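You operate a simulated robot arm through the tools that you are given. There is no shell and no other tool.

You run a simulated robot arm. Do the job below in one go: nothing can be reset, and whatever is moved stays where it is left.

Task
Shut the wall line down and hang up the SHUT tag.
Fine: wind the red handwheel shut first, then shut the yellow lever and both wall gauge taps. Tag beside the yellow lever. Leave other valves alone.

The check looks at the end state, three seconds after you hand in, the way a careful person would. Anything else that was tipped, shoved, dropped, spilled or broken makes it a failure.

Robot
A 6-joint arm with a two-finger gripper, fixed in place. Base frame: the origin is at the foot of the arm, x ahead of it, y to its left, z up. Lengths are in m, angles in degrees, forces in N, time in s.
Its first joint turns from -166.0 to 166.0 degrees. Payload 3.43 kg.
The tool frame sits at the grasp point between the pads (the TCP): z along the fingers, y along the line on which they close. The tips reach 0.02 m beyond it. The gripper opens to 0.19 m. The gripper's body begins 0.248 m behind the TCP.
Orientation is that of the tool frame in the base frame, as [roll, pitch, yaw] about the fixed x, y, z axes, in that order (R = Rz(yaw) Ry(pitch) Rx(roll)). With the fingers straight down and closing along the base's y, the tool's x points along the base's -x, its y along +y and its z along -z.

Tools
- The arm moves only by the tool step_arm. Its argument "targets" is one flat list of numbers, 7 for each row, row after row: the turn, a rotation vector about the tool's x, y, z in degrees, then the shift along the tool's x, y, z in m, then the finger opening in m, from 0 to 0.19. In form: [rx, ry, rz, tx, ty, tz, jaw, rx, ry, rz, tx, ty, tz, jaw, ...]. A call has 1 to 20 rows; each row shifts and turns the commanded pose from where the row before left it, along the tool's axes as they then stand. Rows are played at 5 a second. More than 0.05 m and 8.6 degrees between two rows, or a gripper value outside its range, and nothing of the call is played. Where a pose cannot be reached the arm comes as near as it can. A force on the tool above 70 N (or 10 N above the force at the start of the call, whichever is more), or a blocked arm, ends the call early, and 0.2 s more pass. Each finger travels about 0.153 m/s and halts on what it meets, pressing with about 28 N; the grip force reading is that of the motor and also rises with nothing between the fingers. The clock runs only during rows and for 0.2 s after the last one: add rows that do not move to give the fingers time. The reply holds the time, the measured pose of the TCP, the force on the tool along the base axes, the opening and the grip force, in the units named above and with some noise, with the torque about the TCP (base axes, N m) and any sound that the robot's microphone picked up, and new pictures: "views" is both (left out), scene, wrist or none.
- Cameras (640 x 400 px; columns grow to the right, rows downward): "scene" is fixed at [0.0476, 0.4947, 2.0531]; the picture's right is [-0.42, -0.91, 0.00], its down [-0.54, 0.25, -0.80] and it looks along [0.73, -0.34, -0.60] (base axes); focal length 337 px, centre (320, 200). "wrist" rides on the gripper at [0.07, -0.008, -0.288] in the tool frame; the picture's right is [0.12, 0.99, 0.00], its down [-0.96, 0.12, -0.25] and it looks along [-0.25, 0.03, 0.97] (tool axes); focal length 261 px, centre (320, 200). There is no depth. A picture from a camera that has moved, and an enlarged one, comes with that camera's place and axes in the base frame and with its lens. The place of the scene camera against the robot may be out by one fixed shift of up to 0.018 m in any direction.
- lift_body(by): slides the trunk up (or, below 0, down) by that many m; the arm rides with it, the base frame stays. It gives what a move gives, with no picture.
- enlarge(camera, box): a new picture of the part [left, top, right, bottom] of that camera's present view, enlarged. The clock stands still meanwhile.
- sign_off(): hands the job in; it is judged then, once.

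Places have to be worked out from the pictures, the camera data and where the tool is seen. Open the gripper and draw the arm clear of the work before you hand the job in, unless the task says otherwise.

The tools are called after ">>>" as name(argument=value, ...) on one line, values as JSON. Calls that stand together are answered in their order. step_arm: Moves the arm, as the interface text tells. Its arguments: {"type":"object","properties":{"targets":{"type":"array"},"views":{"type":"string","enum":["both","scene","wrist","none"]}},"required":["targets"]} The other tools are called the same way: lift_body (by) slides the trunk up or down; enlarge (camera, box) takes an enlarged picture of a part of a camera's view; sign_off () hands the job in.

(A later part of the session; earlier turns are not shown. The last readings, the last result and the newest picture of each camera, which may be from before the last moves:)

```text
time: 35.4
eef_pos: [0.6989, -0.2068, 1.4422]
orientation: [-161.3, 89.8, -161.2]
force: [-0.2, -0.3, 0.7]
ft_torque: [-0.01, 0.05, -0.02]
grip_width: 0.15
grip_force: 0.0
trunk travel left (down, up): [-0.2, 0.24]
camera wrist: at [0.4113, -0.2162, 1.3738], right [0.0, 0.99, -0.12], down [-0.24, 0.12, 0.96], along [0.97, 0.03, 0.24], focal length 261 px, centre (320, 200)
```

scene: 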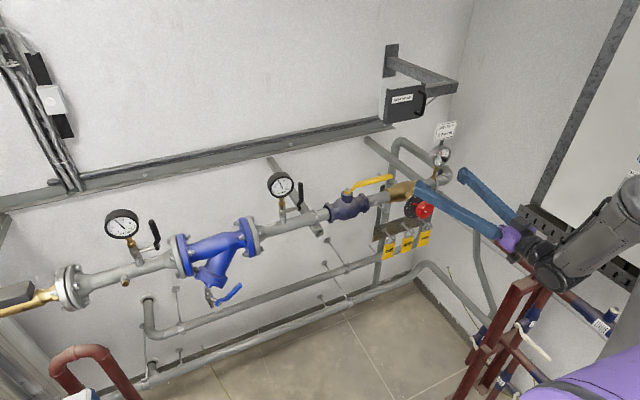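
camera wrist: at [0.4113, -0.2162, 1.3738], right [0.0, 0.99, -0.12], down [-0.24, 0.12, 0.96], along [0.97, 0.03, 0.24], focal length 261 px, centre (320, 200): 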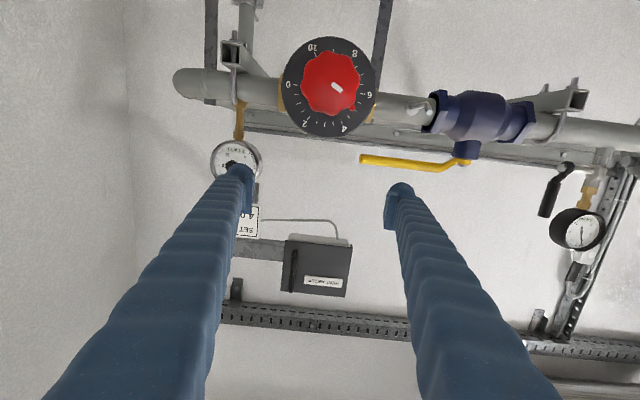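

The knob axis comes out at y about -0.211, z about 1.315. I'll lower the trunk 0.127 so the TCP is level with it, with the tips still in front of the knob.

>>> lift_body(by=-0.127)

>>> step_arm(targets=[0, 0, 0, 0, -0.004, 0, 0.15], views="both")

>>> enlarge(camera="wrist", box=[220, 120, 420, 245])

```text
time: 37.0
eef_pos: [0.6992, -0.2062, 1.3147]
orientation: [-165.6, 89.8, -165.4]
force: [-1.0, 0.6, -0.2]
ft_torque: [0.01, 0.02, 0.03]
grip_width: 0.1498
grip_force: 0.0
trunk travel left (down, up): [-0.073, 0.367]
```

```text
time: 37.4
eef_pos: [0.6992, -0.2104, 1.315]
orientation: [-161.0, 89.8, -160.6]
force: [0.0, 0.5, 0.2]
ft_torque: [0.01, 0.01, -0.03]
grip_width: 0.1496
grip_force: 0.0
trunk travel left (down, up): [-0.073, 0.367]
camera wrist: at [0.4118, -0.2202, 1.2463], right [-0.01, 0.99, -0.12], down [-0.24, 0.12, 0.96], along [0.97, 0.03, 0.24], focal length 261 px, centre (320, 200)
```

scene: 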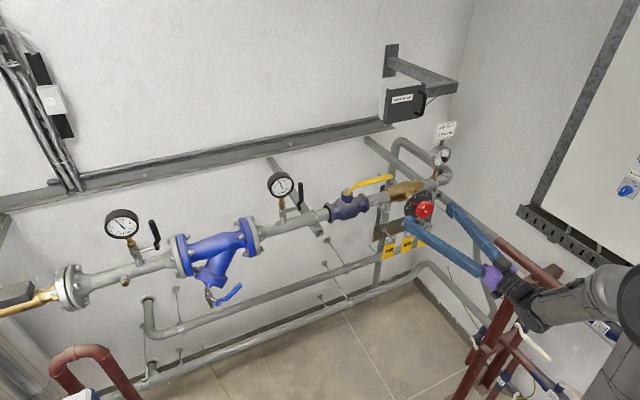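
wrist: 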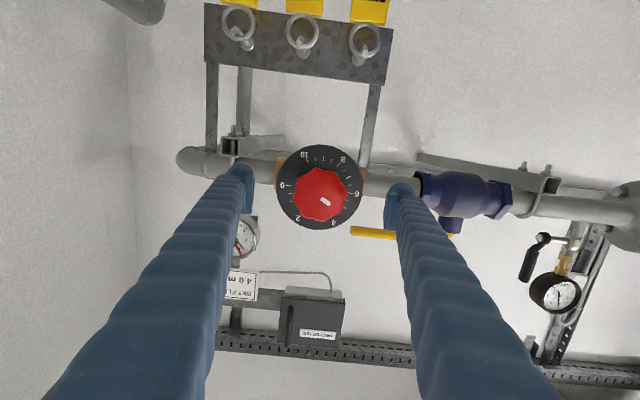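

```text
3.20 times, centred on (320, 182) of wrist
camera zoom: at [0.4118, -0.2202, 1.2463], right [-0.01, 0.99, -0.12], down [-0.24, 0.12, 0.96], along [0.97, 0.03, 0.24], focal length 834 px, centre (320, 256)
```

zoom: 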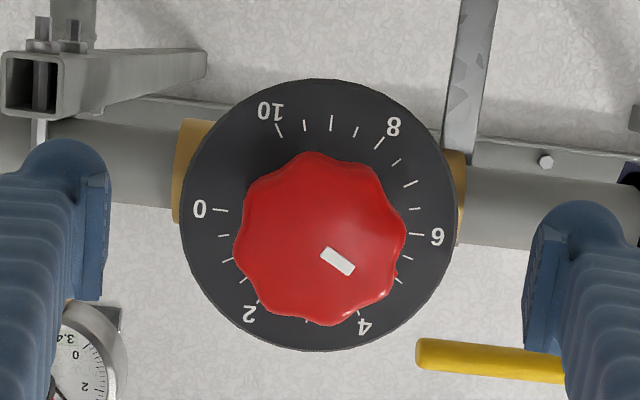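

The knob is centred; the axis is at about (y -0.211, z 1.318) and its diameter is about 0.067. I'll advance to x about 0.738 so the pads overlap the knob but stay clear of the dial, then close.

>>> step_arm(targets=[0, 0, 0, -0.003, 0, 0.01, 0.13, 0, 0, 0, 0, 0, 0.01, 0.12, 0, 0, 0, 0, 0, 0.01, 0.11, 0, 0, 0, 0, 0, 0.009, 0.11], views="both")

>>> enlarge(camera="scene", box=[370, 160, 490, 260])

```text
time: 38.4
eef_pos: [0.7382, -0.2108, 1.3175]
orientation: [-172.0, 89.7, -171.7]
force: [-0.4, 1.0, -0.2]
ft_torque: [0.02, 0.0, 0.0]
grip_width: 0.1098
grip_force: 0.0
trunk travel left (down, up): [-0.073, 0.367]
camera wrist: at [0.451, -0.2202, 1.2488], right [0.0, 0.99, -0.12], down [-0.24, 0.11, 0.96], along [0.97, 0.03, 0.24], focal length 261 px, centre (320, 200)
```

scene: 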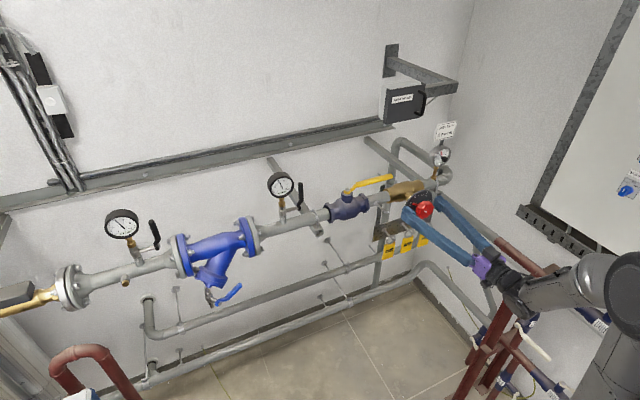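
wrist: 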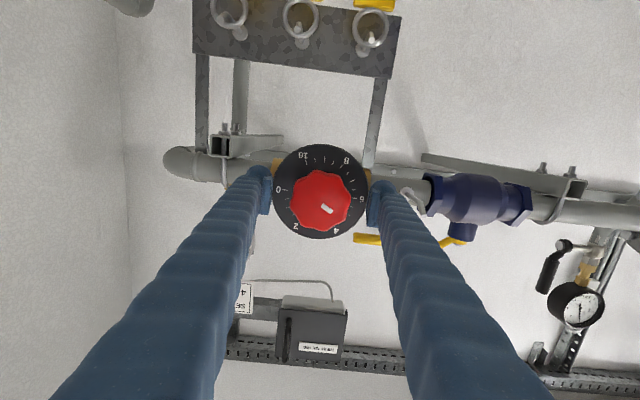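

```text
4.00 times, centred on (430, 210) of scene
camera zoom: at [0.0476, 0.4947, 2.0531], right [-0.42, -0.91, 0.0], down [-0.54, 0.25, -0.8], along [0.73, -0.34, -0.6], focal length 1350 px, centre (-120, 160)
```

zoom: 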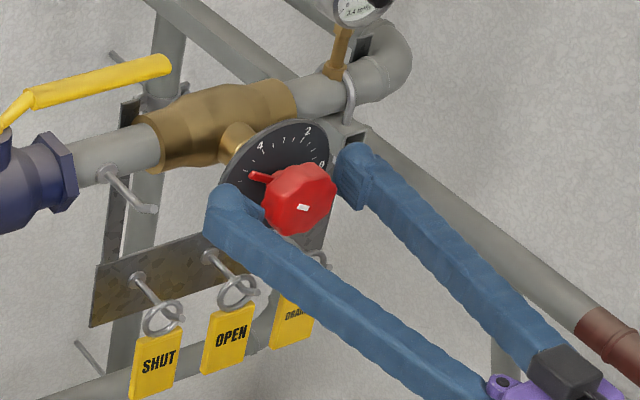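

The fingers straddle the knob and the pointer is visible at about 5. I'll close gently.

>>> step_arm(targets=[0, 0, 0, 0, 0, 0, 0.09, 0, 0, 0, 0, 0, 0, 0.075, 0, 0, 0, 0, 0, 0, 0.06, 0, 0, 0, 0, 0, 0, 0.05, 0, 0, 0, 0, 0, 0, 0.05], views="wrist")

>>> enlarge(camera="scene", box=[370, 160, 490, 260])

```text
time: 39.6
eef_pos: [0.7388, -0.2097, 1.3174]
orientation: [-164.9, 89.8, -164.5]
force: [0.5, 1.9, 0.1]
ft_torque: [-0.01, 0.0, 0.01]
grip_width: 0.0639
grip_force: 45.1
trunk travel left (down, up): [-0.073, 0.367]
camera wrist: at [0.4507, -0.2199, 1.2489], right [-0.01, 0.99, -0.12], down [-0.24, 0.12, 0.96], along [0.97, 0.03, 0.24], focal length 261 px, centre (320, 200)
```

wrist: 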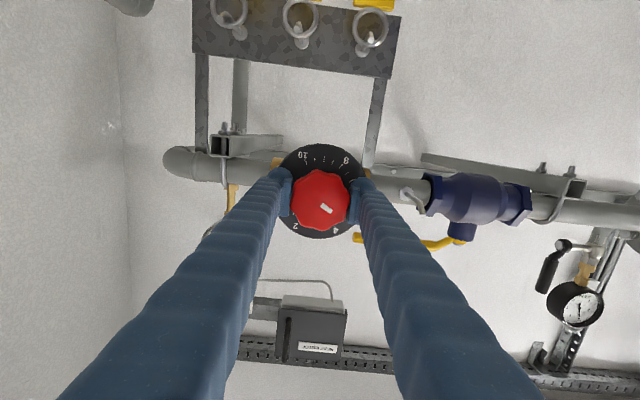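

```text
4.00 times, centred on (430, 210) of scene
camera zoom: at [0.0476, 0.4947, 2.0531], right [-0.42, -0.91, 0.0], down [-0.54, 0.25, -0.8], along [0.73, -0.34, -0.6], focal length 1350 px, centre (-120, 160)
```

zoom: 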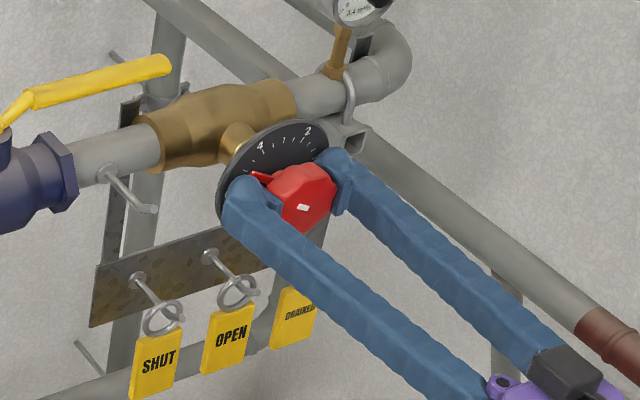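

It's gripped at 0.064. I'll start turning clockwise (+rz), 30° first, watching the torque.

>>> step_arm(targets=[0, 0, 5, 0, 0, 0, 0.05, 0, 0, 5, 0, 0, 0, 0.05, 0, 0, 5, 0, 0, 0, 0.05, 0, 0, 5, 0, 0, 0, 0.05, 0, 0, 5, 0, 0, 0, 0.05, 0, 0, 5, 0, 0, 0, 0.05], views="both")

>>> enlarge(camera="scene", box=[370, 160, 490, 260])

```text
time: 41.0
eef_pos: [0.7373, -0.2096, 1.3182]
orientation: [90.4, 60.0, 90.7]
force: [-3.4, 3.7, -4.4]
ft_torque: [-0.01, 0.05, 0.05]
grip_width: 0.064
grip_force: 45.3
trunk travel left (down, up): [-0.073, 0.367]
camera wrist: at [0.4505, -0.1832, 1.2543], right [0.0, 0.92, 0.39], down [-0.24, -0.38, 0.89], along [0.97, -0.09, 0.22], focal length 261 px, centre (320, 200)
```

scene: 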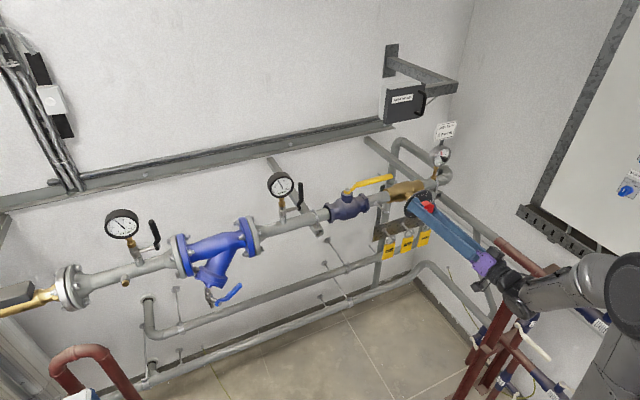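
wrist: 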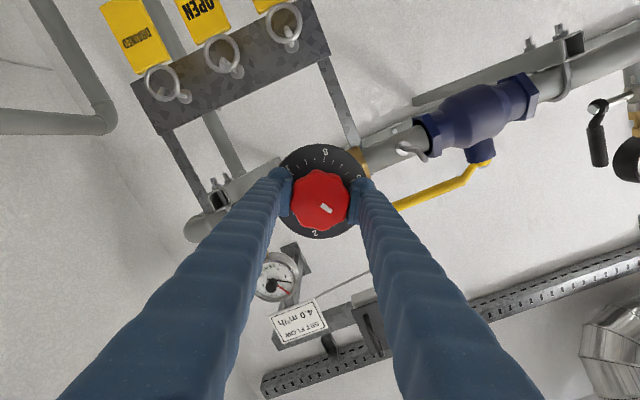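

```text
4.00 times, centred on (430, 210) of scene
camera zoom: at [0.0476, 0.4947, 2.0531], right [-0.42, -0.91, 0.0], down [-0.54, 0.25, -0.8], along [0.73, -0.34, -0.6], focal length 1350 px, centre (-120, 160)
```

zoom: 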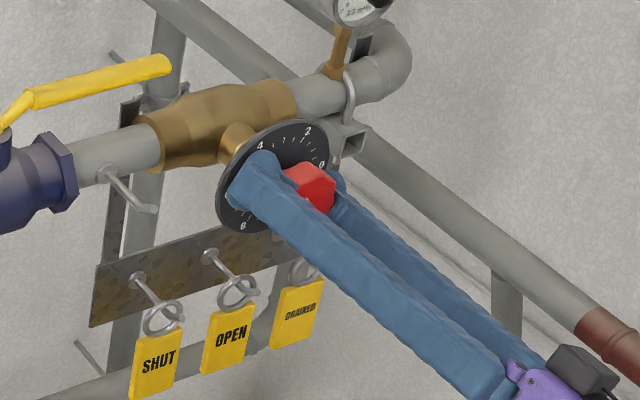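

The knob turns with the gripper; its white mark is fixed in the wrist view. I'll continue another 84°.

>>> step_arm(targets=[0, 0, 6, 0, 0, 0, 0.05, 0, 0, 6, 0, 0, 0, 0.05, 0, 0, 6, 0, 0, 0, 0.05, 0, 0, 6, 0, 0, 0, 0.05, 0, 0, 6, 0, 0, 0, 0.05, 0, 0, 6, 0, 0, 0, 0.05, 0, 0, 6, 0, 0, 0, 0.05, 0, 0, 6, 0, 0, 0, 0.05, 0, 0, 6, 0, 0, 0, 0.05, 0, 0, 6, 0, 0, 0, 0.05, 0, 0, 6, 0, 0, 0, 0.05, 0, 0, 6, 0, 0, 0, 0.05, 0, 0, 6, 0, 0, 0, 0.05, 0, 0, 6, 0, 0, 0, 0.05], views="both")

>>> enlarge(camera="wrist", box=[220, 120, 420, 245])

```text
time: 44.0
eef_pos: [0.738, -0.2103, 1.3171]
orientation: [90.3, -24.0, 90.2]
force: [-8.4, 6.4, -8.5]
ft_torque: [0.02, -0.11, -0.04]
grip_width: 0.0639
grip_force: 45.6
trunk travel left (down, up): [-0.073, 0.367]
camera wrist: at [0.4507, -0.1434, 1.3406], right [0.01, -0.3, 0.96], down [-0.24, -0.93, -0.29], along [0.97, -0.23, -0.08], focal length 261 px, centre (320, 200)
```

scene: 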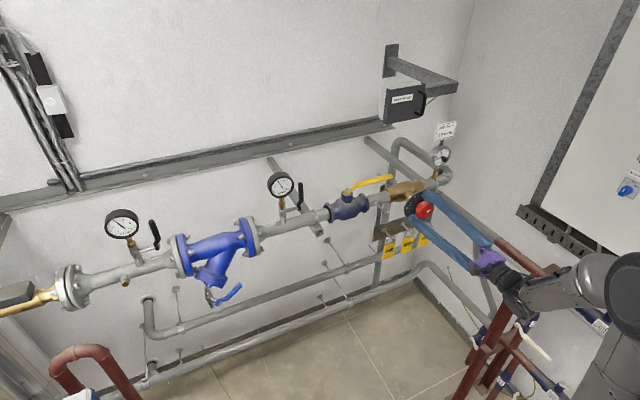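
wrist: 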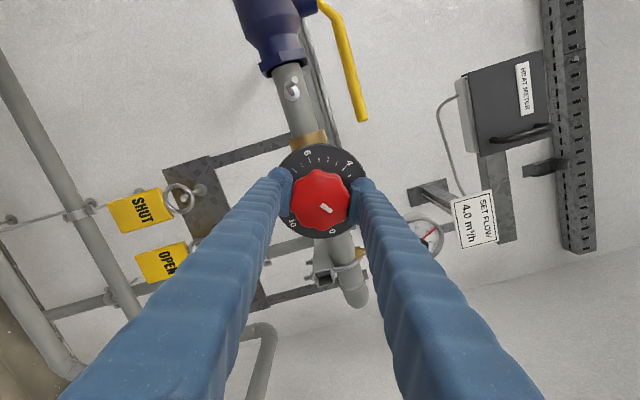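

```text
3.20 times, centred on (320, 182) of wrist
camera zoom: at [0.4507, -0.1434, 1.3406], right [0.01, -0.3, 0.96], down [-0.24, -0.93, -0.29], along [0.97, -0.23, -0.08], focal length 834 px, centre (320, 256)
```

zoom: 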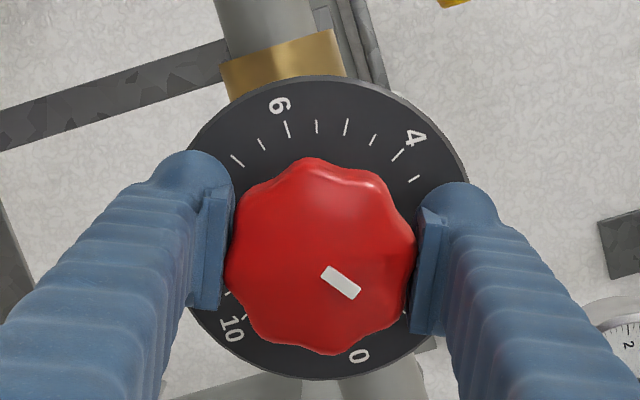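

114° turned, about 36° left to 0. I'll continue 34° and watch the torque.

>>> step_arm(targets=[0, 0, 5, 0, 0, 0, 0.05, 0, 0, 5, 0, 0, 0, 0.05, 0, 0, 5, 0, 0, 0, 0.05, 0, 0, 5, 0, 0, 0, 0.05, 0, 0, 5, 0, 0, 0, 0.05, 0, 0, 5, 0, 0, 0, 0.05, 0, 0, 4, 0, 0, 0, 0.05], views="wrist")

>>> enlarge(camera="wrist", box=[220, 120, 420, 245])

>>> enlarge(camera="scene", box=[370, 140, 490, 260])

```text
time: 45.6
eef_pos: [0.7388, -0.2093, 1.3178]
orientation: [90.4, -58.1, 89.8]
force: [-7.6, 6.1, -5.6]
ft_torque: [-0.05, -0.13, 0.02]
grip_width: 0.0639
grip_force: 45.5
trunk travel left (down, up): [-0.073, 0.367]
camera wrist: at [0.4509, -0.1667, 1.3749], right [0.01, -0.78, 0.63], down [-0.25, -0.61, -0.75], along [0.97, -0.15, -0.2], focal length 261 px, centre (320, 200)
```

wrist: 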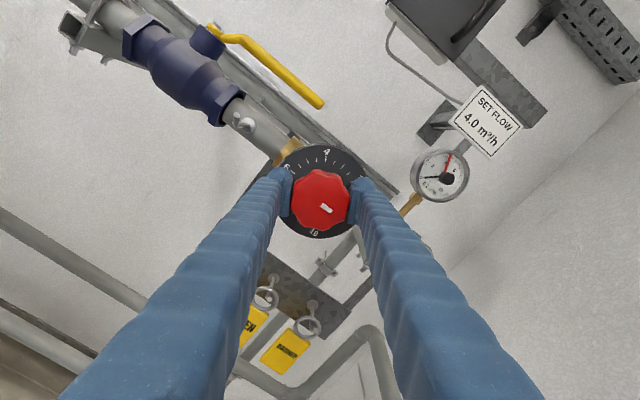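

```text
3.20 times, centred on (320, 182) of wrist
camera zoom: at [0.4509, -0.1667, 1.3749], right [0.01, -0.78, 0.63], down [-0.25, -0.61, -0.75], along [0.97, -0.15, -0.2], focal length 834 px, centre (320, 256)
```

zoom: 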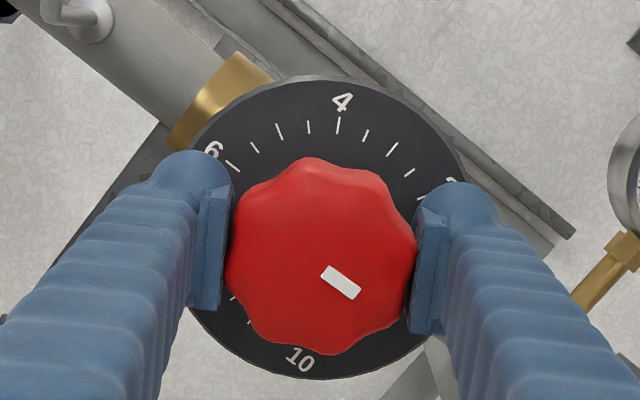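

```text
3.33 times, centred on (430, 200) of scene
camera zoom: at [0.0476, 0.4947, 2.0531], right [-0.42, -0.91, 0.0], down [-0.54, 0.25, -0.8], along [0.73, -0.34, -0.6], focal length 1125 px, centre (-47, 200)
```

zoom: 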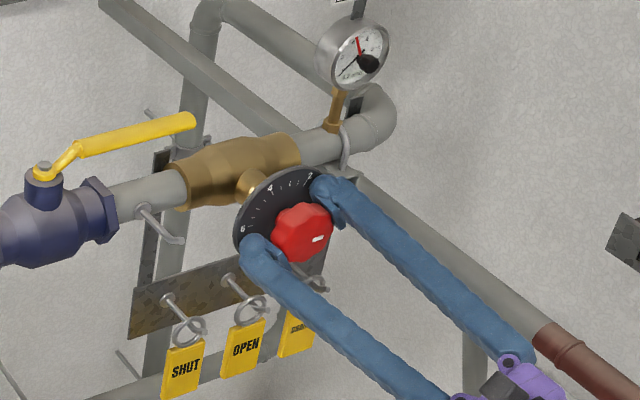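

I'll check the flow gauge reading, since it should be near zero.

>>> enlarge(camera="scene", box=[430, 140, 460, 175])

>>> enlarge(camera="wrist", box=[400, 80, 530, 210])

```text
11.43 times, centred on (445, 158) of scene
camera zoom: at [0.0476, 0.4947, 2.0531], right [-0.42, -0.91, 0.0], down [-0.54, 0.25, -0.8], along [0.73, -0.34, -0.6], focal length 3856 px, centre (-1109, 686)
```

zoom: 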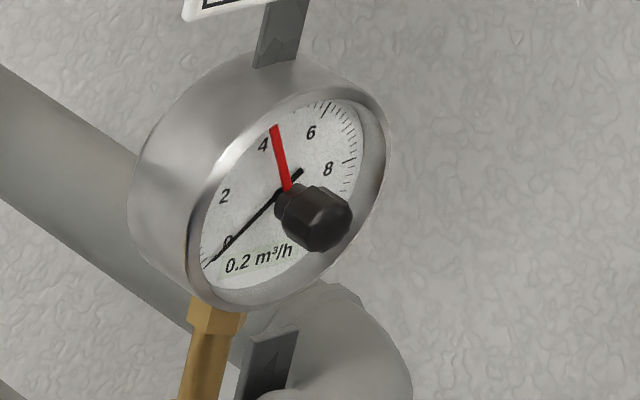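

```text
3.08 times, centred on (465, 145) of wrist
camera zoom: at [0.4509, -0.1667, 1.3749], right [0.01, -0.78, 0.63], down [-0.25, -0.61, -0.75], along [0.97, -0.15, -0.2], focal length 802 px, centre (-126, 369)
```

zoom: 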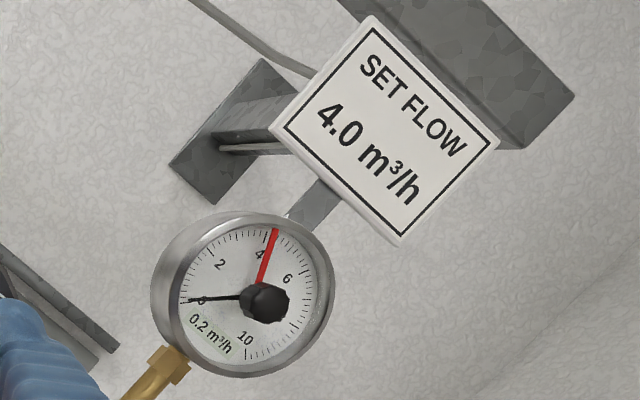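

Flow is down to 0.2 m³/h. I'll turn in 2° steps until it hits the stop or reads zero.

>>> step_arm(targets=[0, 0, 2, 0, 0, 0, 0.05, 0, 0, 2, 0, 0, 0, 0.05, 0, 0, 2, 0, 0, 0, 0.05], views="wrist")

>>> enlarge(camera="wrist", box=[380, 80, 530, 230])

>>> enlarge(camera="scene", box=[430, 140, 460, 175])

```text
time: 46.4
eef_pos: [0.7377, -0.2104, 1.3179]
orientation: [88.4, -63.6, 91.1]
force: [-2.9, -14.1, 25.1]
ft_torque: [-0.78, 0.86, -0.06]
grip_width: 0.0639
grip_force: 45.6
out of reach, approached as far as the arm can: row 3
trunk travel left (down, up): [-0.073, 0.367]
camera wrist: at [0.4503, -0.1698, 1.3747], right [-0.01, -0.84, 0.55], down [-0.24, -0.53, -0.81], along [0.97, -0.14, -0.2], focal length 261 px, centre (320, 200)
```

wrist: 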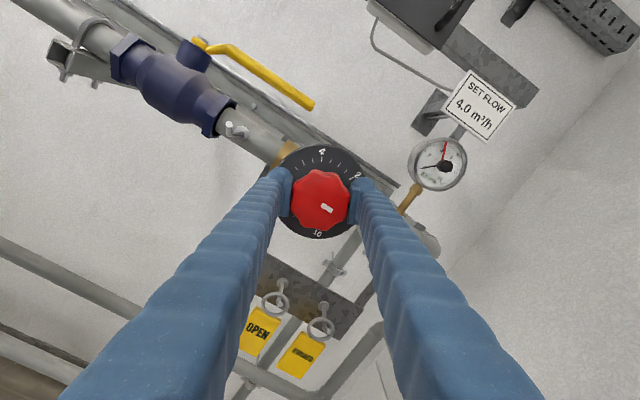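

```text
2.67 times, centred on (455, 155) of wrist
camera zoom: at [0.4503, -0.1698, 1.3747], right [-0.01, -0.84, 0.55], down [-0.24, -0.53, -0.81], along [0.97, -0.14, -0.2], focal length 695 px, centre (-40, 320)
```

zoom: 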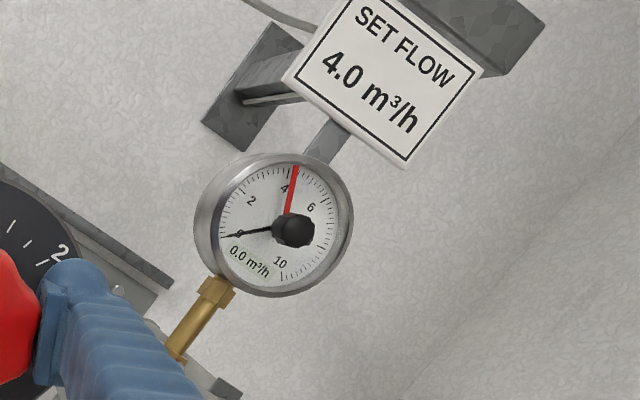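

```text
11.43 times, centred on (445, 158) of scene
camera zoom: at [0.0476, 0.4947, 2.0531], right [-0.42, -0.91, 0.0], down [-0.54, 0.25, -0.8], along [0.73, -0.34, -0.6], focal length 3856 px, centre (-1109, 686)
```

zoom: 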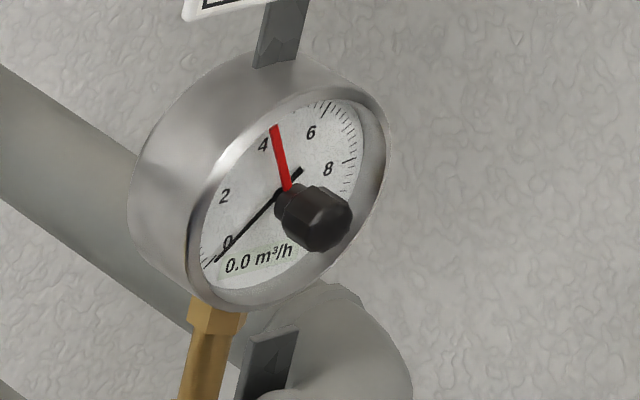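

Flow reads 0.0 and the torque has risen, so the wheel is at its stop. I'll open, back straight off, and check the pointer.

>>> step_arm(targets=[0, 0, 0, 0, 0, 0, 0.08, 0, 0, 0, 0, 0, 0, 0.11, 0, 0, 0, 0, 0, 0, 0.12, 0, 0, 0, 0, 0, -0.01, 0.12, 0, 0, 0, 0, 0, -0.01, 0.12, 0, 0, 0, 0, 0, -0.01, 0.12, 0, 0, 0, 0, 0, -0.008, 0.12], views="both")

>>> enlarge(camera="wrist", box=[220, 120, 420, 245])

>>> enlarge(camera="scene", box=[370, 140, 490, 260])

```text
time: 48.0
eef_pos: [0.7094, -0.2049, 1.3076]
orientation: [89.7, -63.5, 90.3]
force: [0.5, -0.5, -0.4]
ft_torque: [-0.01, 0.04, 0.01]
grip_width: 0.12
grip_force: 0.1
out of reach, approached as far as the arm can: row 5, 7
trunk travel left (down, up): [-0.073, 0.367]
camera wrist: at [0.4225, -0.1662, 1.3672], right [0.0, -0.84, 0.55], down [-0.25, -0.53, -0.81], along [0.97, -0.14, -0.2], focal length 261 px, centre (320, 200)
```

scene: 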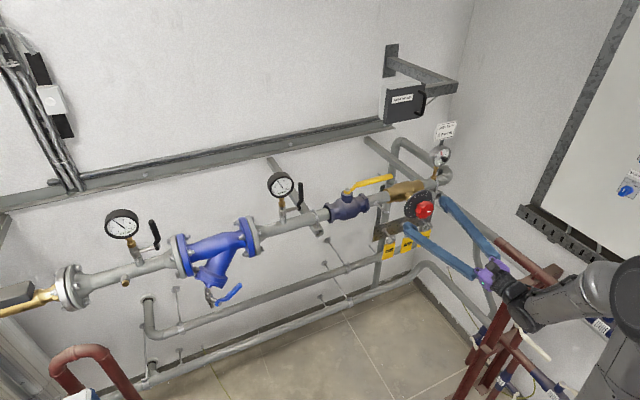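
wrist: 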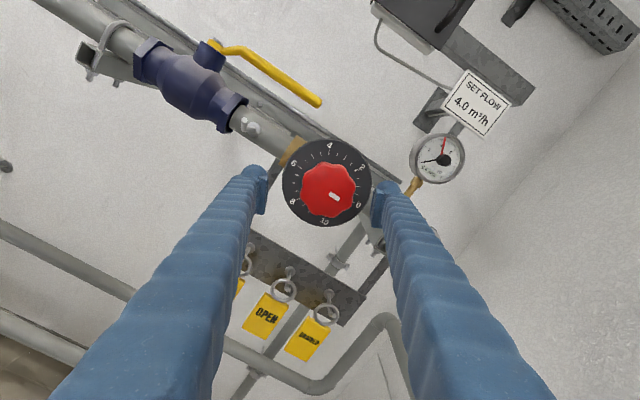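

```text
3.20 times, centred on (320, 182) of wrist
camera zoom: at [0.4225, -0.1662, 1.3672], right [0.0, -0.84, 0.55], down [-0.25, -0.53, -0.81], along [0.97, -0.14, -0.2], focal length 834 px, centre (320, 256)
```

zoom: 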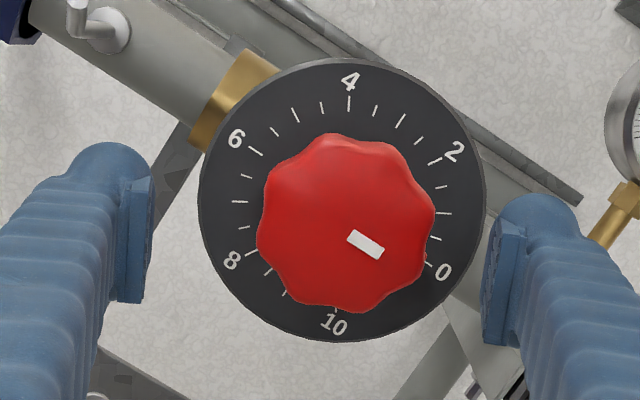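

```text
3.33 times, centred on (430, 200) of scene
camera zoom: at [0.0476, 0.4947, 2.0531], right [-0.42, -0.91, 0.0], down [-0.54, 0.25, -0.8], along [0.73, -0.34, -0.6], focal length 1125 px, centre (-47, 200)
```

zoom: 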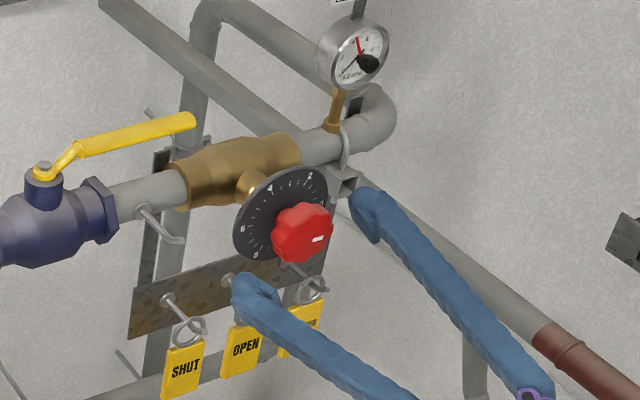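

The white mark now points at 0, so the wheel is shut. Next is the yellow lever: its handle end is near (0.858, -0.143, 1.408) and its pivot near (0.86, 0.034). I'll raise the trunk 0.1 and roll the tool back so the fingers close vertically.

>>> lift_body(by=0.1)

>>> step_arm(targets=[0, 0, -6, 0, 0, 0, 0.12, 0, 0, -6, 0, 0, 0, 0.1, 0, 0, -7, 0, 0, 0, 0.08, 0, 0, -7, 0, 0, 0, 0.07, 0, 0, -7, 0, 0, 0, 0.07, 0, 0, -7, 0, 0, 0, 0.07, 0, 0, -7, 0, 0, 0, 0.07, 0, 0, -7, 0, 0, 0, 0.07, 0, 0, -7, 0, 0, 0, 0.07, 0, 0, -2.6, 0, 0, 0, 0.07], views="both")

```text
time: 49.3
eef_pos: [0.7111, -0.2048, 1.4074]
orientation: [89.5, -63.6, 90.4]
force: [0.2, 0.2, 0.1]
ft_torque: [0.01, -0.02, 0.0]
grip_width: 0.1201
grip_force: 0.0
trunk travel left (down, up): [-0.173, 0.267]
```

```text
time: 51.5
eef_pos: [0.71, -0.2049, 1.4103]
orientation: [89.8, 0.2, 90.0]
force: [-0.4, 11.1, 21.3]
ft_torque: [0.53, -0.13, 0.12]
grip_width: 0.0579
grip_force: 0.1
trunk travel left (down, up): [-0.173, 0.267]
camera wrist: at [0.4215, -0.1339, 1.4003], right [-0.01, 0.12, 0.99], down [-0.25, -0.96, 0.12], along [0.97, -0.25, 0.04], focal length 261 px, centre (320, 200)
```

scene: 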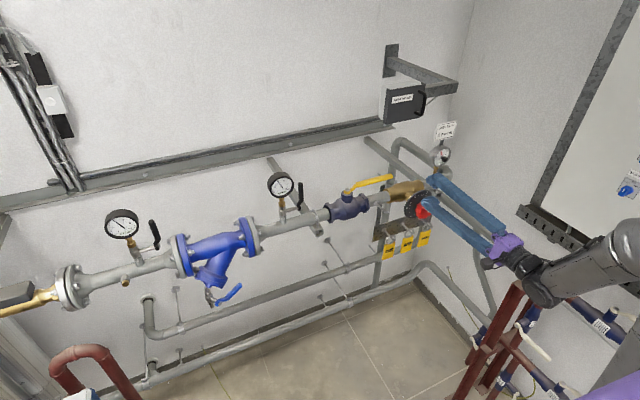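
wrist: 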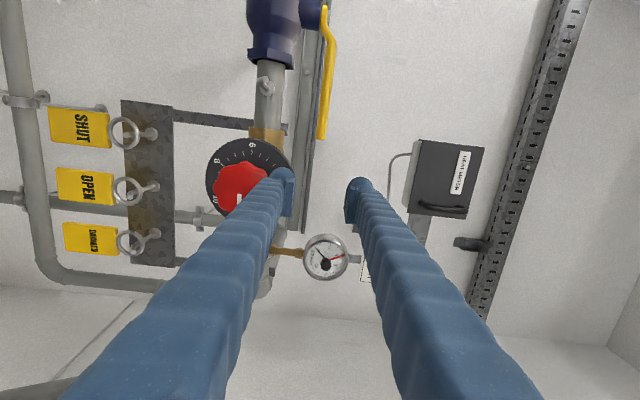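

The lower finger is resting on the knob (about 24 N). I'll lift straight off and recheck the dial.

>>> step_arm(targets=[0, 0, 0, 0, 0.01, 0, 0.07, 0, 0, 0, 0, 0.01, 0, 0.07, 0, 0, 0, 0, 0.01, 0, 0.07], views="both")

>>> enlarge(camera="wrist", box=[180, 80, 380, 300])

>>> enlarge(camera="scene", box=[380, 140, 480, 240])

```text
time: 52.3
eef_pos: [0.7095, -0.2052, 1.4377]
orientation: [89.8, 0.2, 89.9]
force: [-1.0, 0.0, 0.2]
ft_torque: [0.01, 0.01, -0.01]
grip_width: 0.07
grip_force: 0.0
trunk travel left (down, up): [-0.173, 0.267]
camera wrist: at [0.4225, -0.1347, 1.4295], right [0.0, 0.12, 0.99], down [-0.25, -0.96, 0.12], along [0.97, -0.25, 0.03], focal length 261 px, centre (320, 200)
```

scene: 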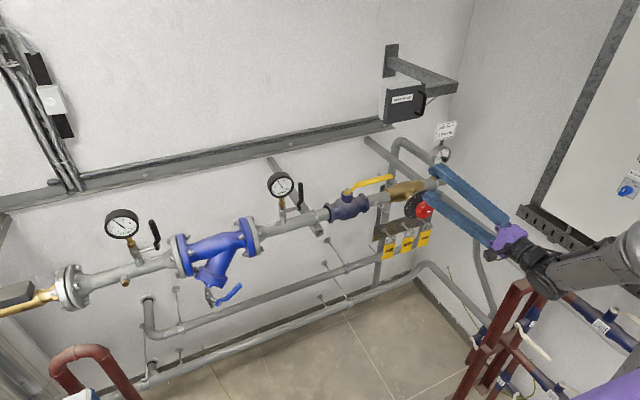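
wrist: 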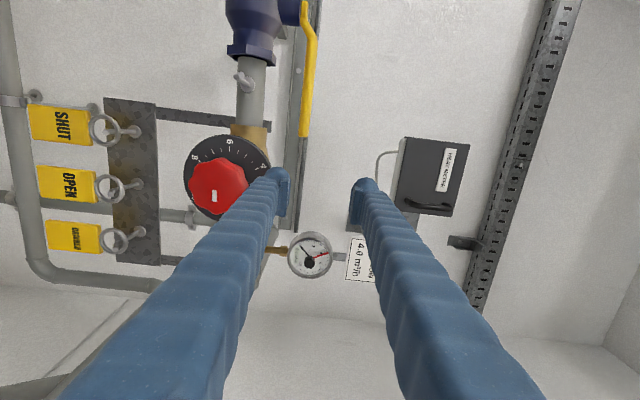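

```text
1.82 times, centred on (280, 190) of wrist
camera zoom: at [0.4225, -0.1347, 1.4295], right [0.0, 0.12, 0.99], down [-0.25, -0.96, 0.12], along [0.97, -0.25, 0.03], focal length 474 px, centre (393, 218)
```

zoom: 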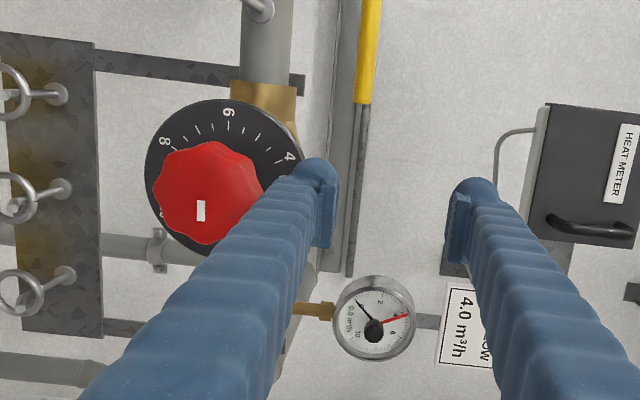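

```text
4.00 times, centred on (430, 190) of scene
camera zoom: at [0.0476, 0.4947, 2.0531], right [-0.42, -0.91, 0.0], down [-0.54, 0.25, -0.8], along [0.73, -0.34, -0.6], focal length 1350 px, centre (-120, 240)
```

zoom: 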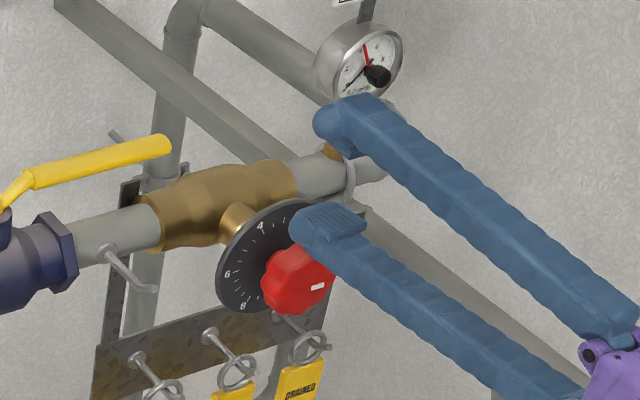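

>>> enlarge(camera="wrist", box=[280, 225, 340, 285])

>>> enlarge(camera="scene", box=[430, 140, 460, 175])

```text
6.67 times, centred on (310, 255) of wrist
camera zoom: at [0.4225, -0.1347, 1.4295], right [0.0, 0.12, 0.99], down [-0.25, -0.96, 0.12], along [0.97, -0.25, 0.03], focal length 1738 px, centre (387, -167)
```

zoom: 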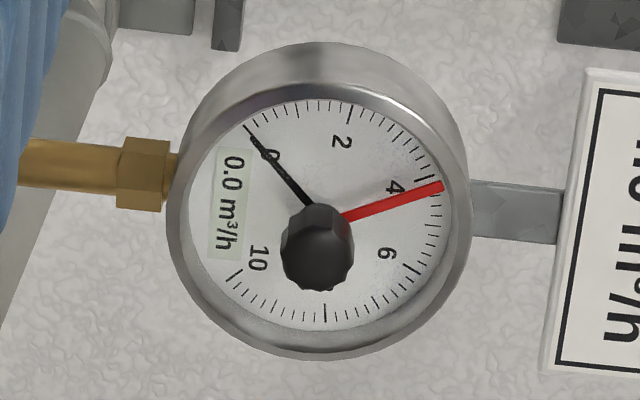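

```text
11.43 times, centred on (445, 158) of scene
camera zoom: at [0.0476, 0.4947, 2.0531], right [-0.42, -0.91, 0.0], down [-0.54, 0.25, -0.8], along [0.73, -0.34, -0.6], focal length 3856 px, centre (-1109, 686)
```

zoom: 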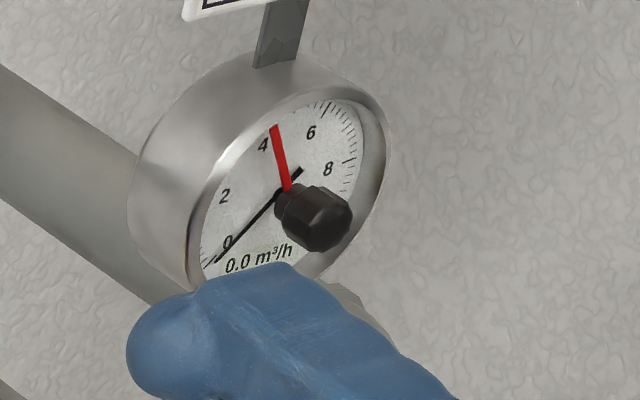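

Flow still reads 0.0, so the wheel stayed shut. Now I'll approach the lever: line up at y about -0.085, z about 1.404 with a 0.05 opening, staying short of it to check.

>>> step_arm(targets=[0, 0, 0, 0.02, 0, 0.015, 0.06, 0, 0, 0, 0.02, 0, 0.015, 0.055, 0, 0, 0, 0.02, -0.008, 0.015, 0.05, 0, 0, 0, 0.02, -0.008, 0.015, 0.05, 0, 0, 0, 0.02, -0.009, 0.015, 0.05, 0, 0, 0, 0.02, -0.009, 0.01, 0.05], views="both")

>>> enlarge(camera="wrist", box=[220, 80, 420, 280])

```text
time: 53.7
eef_pos: [0.7964, -0.0843, 1.4042]
orientation: [89.8, 0.0, 89.9]
force: [-0.5, 0.1, 0.6]
ft_torque: [-0.02, -0.01, 0.01]
grip_width: 0.0499
grip_force: 0.1
trunk travel left (down, up): [-0.173, 0.267]
camera wrist: at [0.5089, -0.0146, 1.3952], right [0.0, 0.12, 0.99], down [-0.25, -0.96, 0.11], along [0.97, -0.25, 0.03], focal length 261 px, centre (320, 200)
```

scene: 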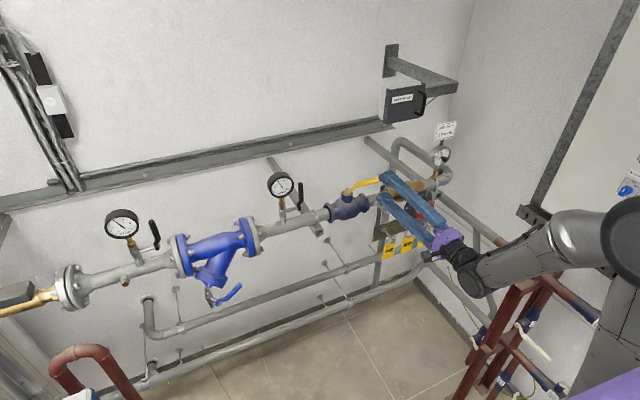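
wrist: 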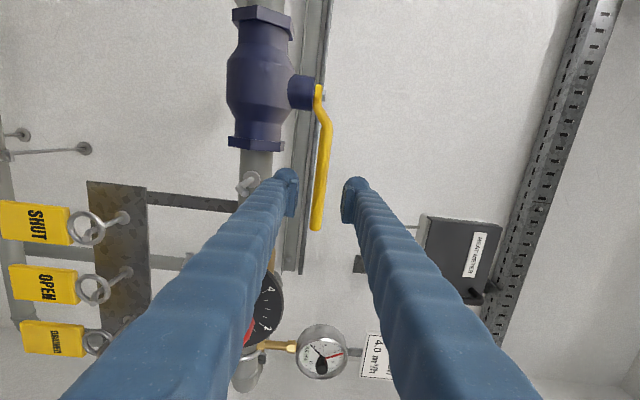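

```text
2.00 times, centred on (320, 180) of wrist
camera zoom: at [0.5089, -0.0146, 1.3952], right [0.0, 0.12, 0.99], down [-0.25, -0.96, 0.11], along [0.97, -0.25, 0.03], focal length 521 px, centre (320, 240)
```

zoom: 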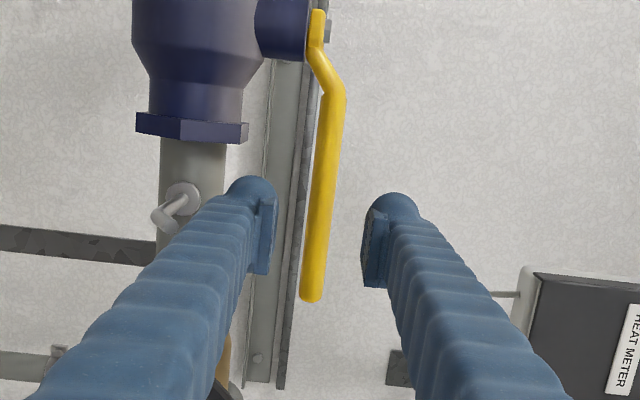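

The lever handle lies between the fingers. I'll advance 0.055 and close on it.

>>> step_arm(targets=[0, 0, 0, 0, 0, 0.015, 0.05, 0, 0, 0, 0, 0, 0.015, 0.05, 0, 0, 0, 0, 0, 0.015, 0.05, 0, 0, 0, 0, 0, 0.01, 0.05], views="both")

>>> enlarge(camera="wrist", box=[220, 80, 420, 280])

>>> enlarge(camera="scene", box=[330, 140, 470, 260])

```text
time: 54.7
eef_pos: [0.8513, -0.0856, 1.4034]
orientation: [90.0, 0.0, 90.0]
force: [0.4, -1.0, 0.1]
ft_torque: [-0.01, -0.02, -0.01]
grip_width: 0.0498
grip_force: 0.1
trunk travel left (down, up): [-0.173, 0.267]
camera wrist: at [0.5641, -0.0149, 1.3951], right [0.0, 0.12, 0.99], down [-0.25, -0.96, 0.12], along [0.97, -0.25, 0.03], focal length 261 px, centre (320, 200)
```

scene: 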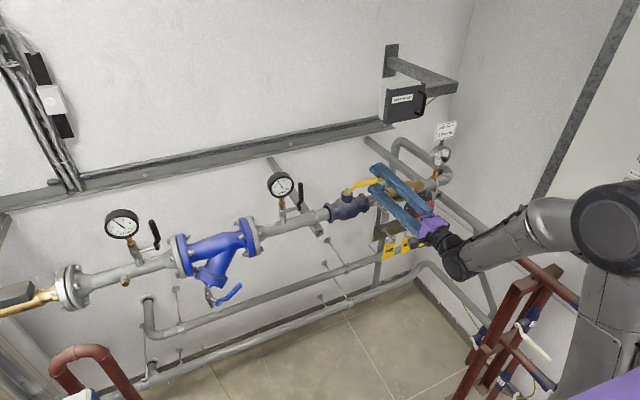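
wrist: 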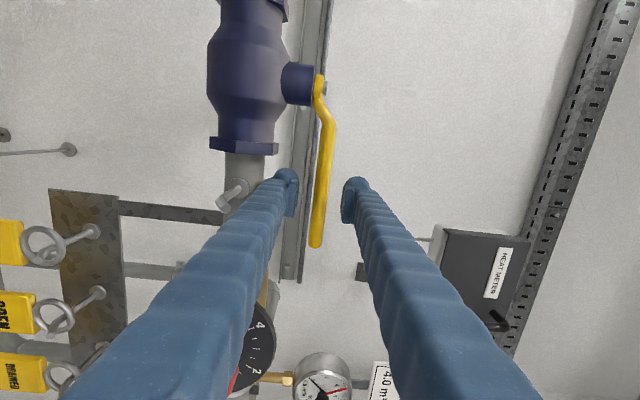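

```text
2.00 times, centred on (320, 180) of wrist
camera zoom: at [0.5641, -0.0149, 1.3951], right [0.0, 0.12, 0.99], down [-0.25, -0.96, 0.12], along [0.97, -0.25, 0.03], focal length 521 px, centre (320, 240)
```

zoom: 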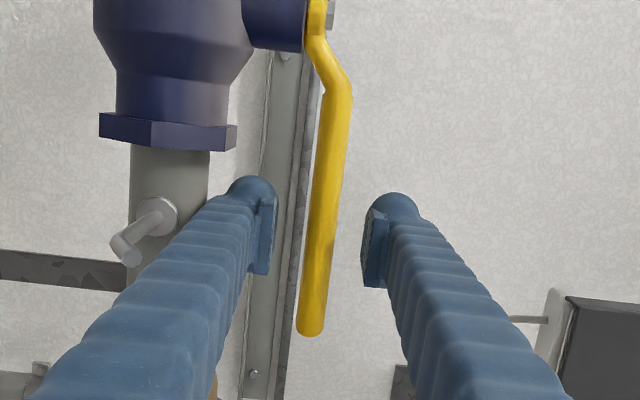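

```text
3.33 times, centred on (400, 200) of scene
camera zoom: at [0.0476, 0.4947, 2.0531], right [-0.42, -0.91, 0.0], down [-0.54, 0.25, -0.8], along [0.73, -0.34, -0.6], focal length 1125 px, centre (53, 200)
```

zoom: 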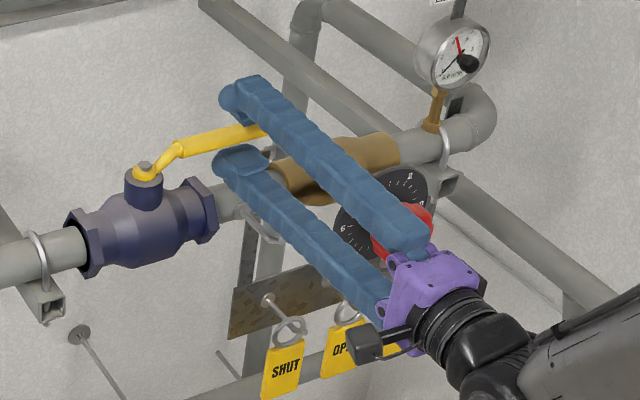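

Re-triangulating puts the lever at x about 0.859, so it's between the pads. Closing.

>>> step_arm(targets=[0, 0, 0, 0, 0, 0.004, 0.04, 0, 0, 0, 0, 0, 0, 0.03, 0, 0, 0, 0, 0, 0, 0.02, 0, 0, 0, 0, 0, 0, 0.01, 0, 0, 0, 0, 0, 0, 0.005, 0, 0, 0, 0, 0, 0, 0.005], views="wrist")

>>> enlarge(camera="wrist", box=[220, 80, 420, 280])

```text
time: 56.1
eef_pos: [0.8555, -0.0852, 1.4034]
orientation: [89.9, -0.1, 90.0]
force: [0.1, 0.0, -3.8]
ft_torque: [0.02, 0.04, -0.01]
grip_width: 0.0161
grip_force: 44.7
trunk travel left (down, up): [-0.173, 0.267]
camera wrist: at [0.5677, -0.0147, 1.3953], right [0.0, 0.12, 0.99], down [-0.25, -0.96, 0.12], along [0.97, -0.25, 0.03], focal length 261 px, centre (320, 200)
```

wrist: 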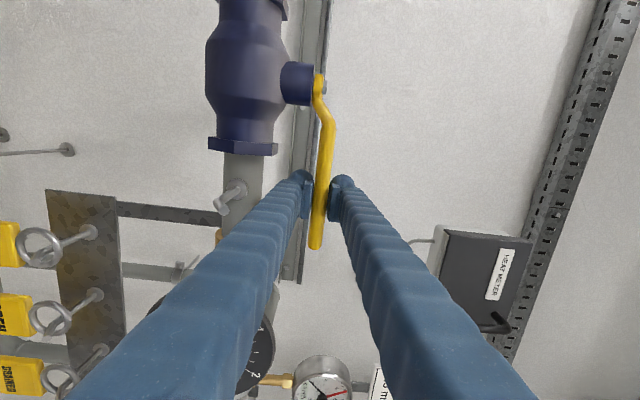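

```text
2.00 times, centred on (320, 180) of wrist
camera zoom: at [0.5677, -0.0147, 1.3953], right [0.0, 0.12, 0.99], down [-0.25, -0.96, 0.12], along [0.97, -0.25, 0.03], focal length 521 px, centre (320, 240)
```

zoom: 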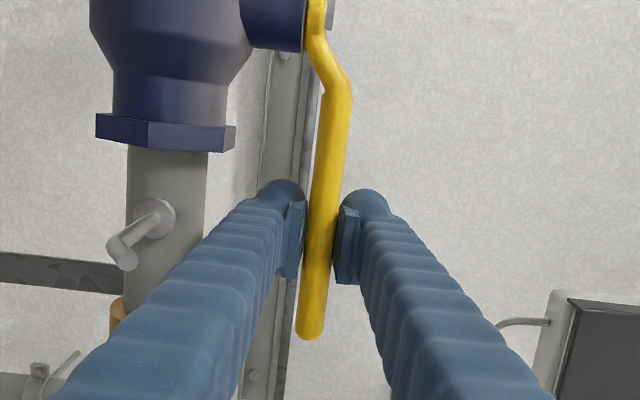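

It's gripped at 0.016. I'll swing the handle toward the room along an arc about the pivot (0.86, 0.03), starting with 22.5° as a test.

>>> step_arm(targets=[0, 0, 0, 0.001, 0, -0.01504, 0.005, 0, 0, 0, 0.00294, 0, -0.01478, 0.005, 0, 0, 0, 0.00484, 0, -0.01427, 0.005], views="both")

>>> enlarge(camera="scene", box=[330, 140, 470, 260])

```text
time: 56.9
eef_pos: [0.8102, -0.0788, 1.4041]
orientation: [89.8, 0.0, 89.9]
force: [9.1, -8.9, 2.4]
ft_torque: [-0.02, -0.04, -1.29]
grip_width: 0.0158
grip_force: 45.1
trunk travel left (down, up): [-0.173, 0.267]
camera wrist: at [0.5238, -0.0074, 1.3953], right [0.0, 0.12, 0.99], down [-0.25, -0.96, 0.11], along [0.97, -0.25, 0.03], focal length 261 px, centre (320, 200)
```

scene: 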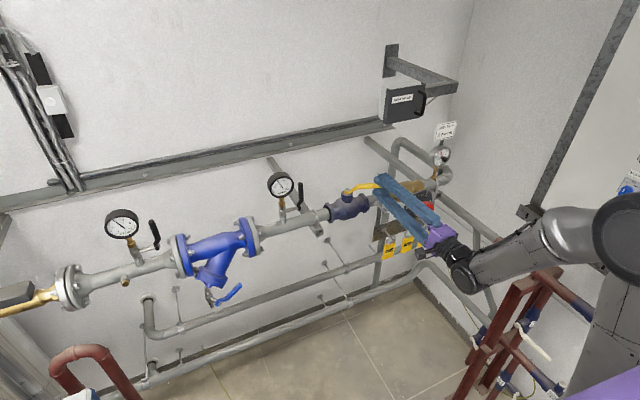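
wrist: 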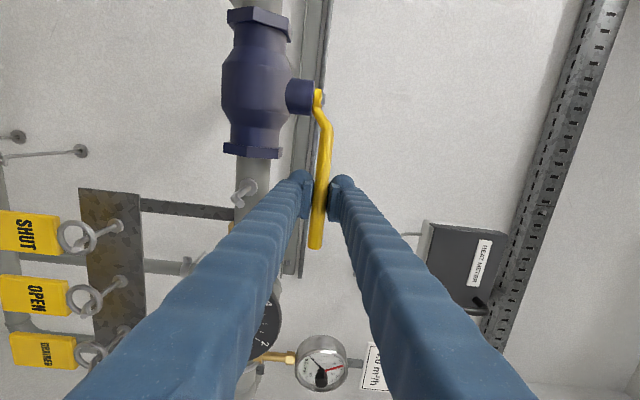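

```text
3.33 times, centred on (400, 200) of scene
camera zoom: at [0.0476, 0.4947, 2.0531], right [-0.42, -0.91, 0.0], down [-0.54, 0.25, -0.8], along [0.73, -0.34, -0.6], focal length 1125 px, centre (53, 200)
```

zoom: 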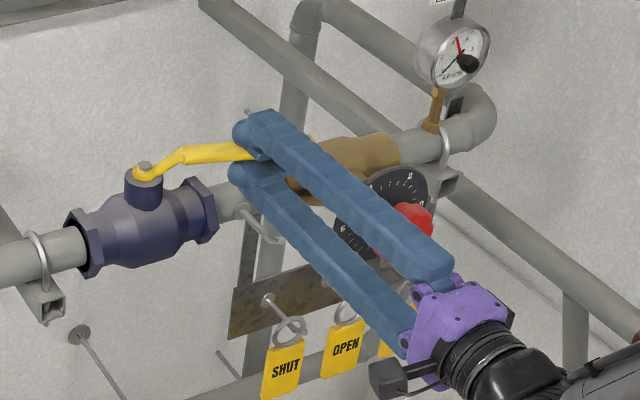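

The lever follows toward the room, with pad friction torque of about 1.3 N·m. I'll continue the arc to 67.5°.

>>> step_arm(targets=[0, 0, 0, 0.00666, 0, -0.01351, 0.005, 0, 0, 0, 0.00837, 0, -0.01253, 0.005, 0, 0, 0, 0.00994, 0, -0.01133, 0.005, 0, 0, 0, 0.01133, 0, -0.00994, 0.005, 0, 0, 0, 0.01253, 0, -0.00837, 0.005, 0, 0, 0, 0.01352, 0, -0.00666, 0.005], views="both")

>>> enlarge(camera="scene", box=[330, 140, 470, 260])

```text
time: 58.3
eef_pos: [0.7714, -0.0162, 1.4258]
orientation: [89.5, 0.0, 90.1]
force: [0.2, 0.3, -0.6]
ft_torque: [0.03, -0.03, 0.11]
grip_width: 0.0049
grip_force: 0.0
out of reach, approached as far as the arm can: row 3, 4, 5, 6
trunk travel left (down, up): [-0.173, 0.267]
camera wrist: at [0.4845, 0.0543, 1.4145], right [-0.01, 0.12, 0.99], down [-0.25, -0.96, 0.11], along [0.97, -0.24, 0.04], focal length 261 px, centre (320, 200)
```

scene: 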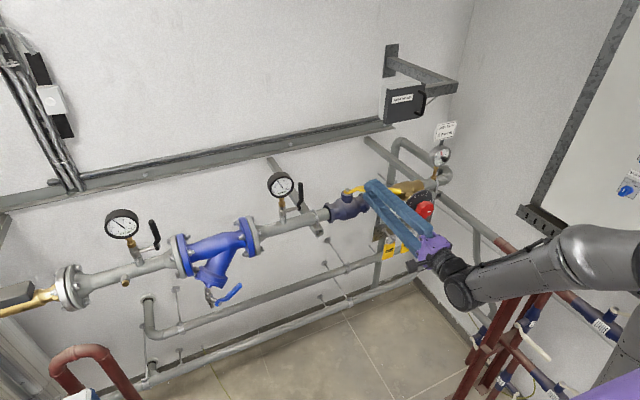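
wrist: 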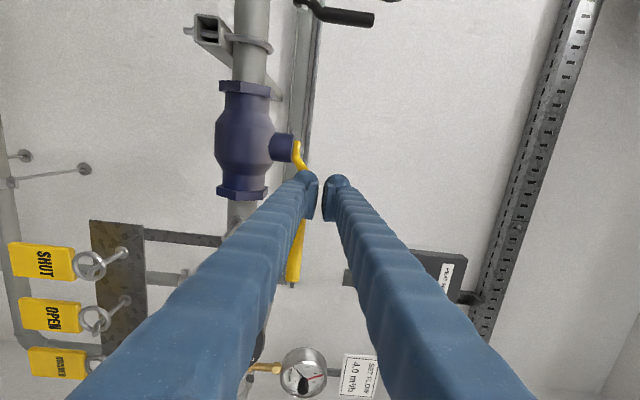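

```text
3.33 times, centred on (400, 200) of scene
camera zoom: at [0.0476, 0.4947, 2.0531], right [-0.42, -0.91, 0.0], down [-0.54, 0.25, -0.8], along [0.73, -0.34, -0.6], focal length 1125 px, centre (53, 200)
```

zoom: 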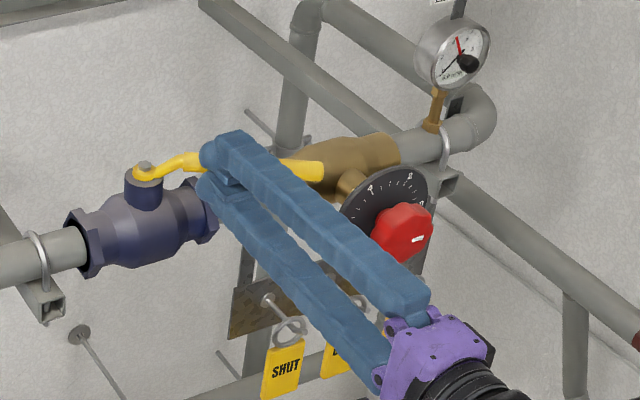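

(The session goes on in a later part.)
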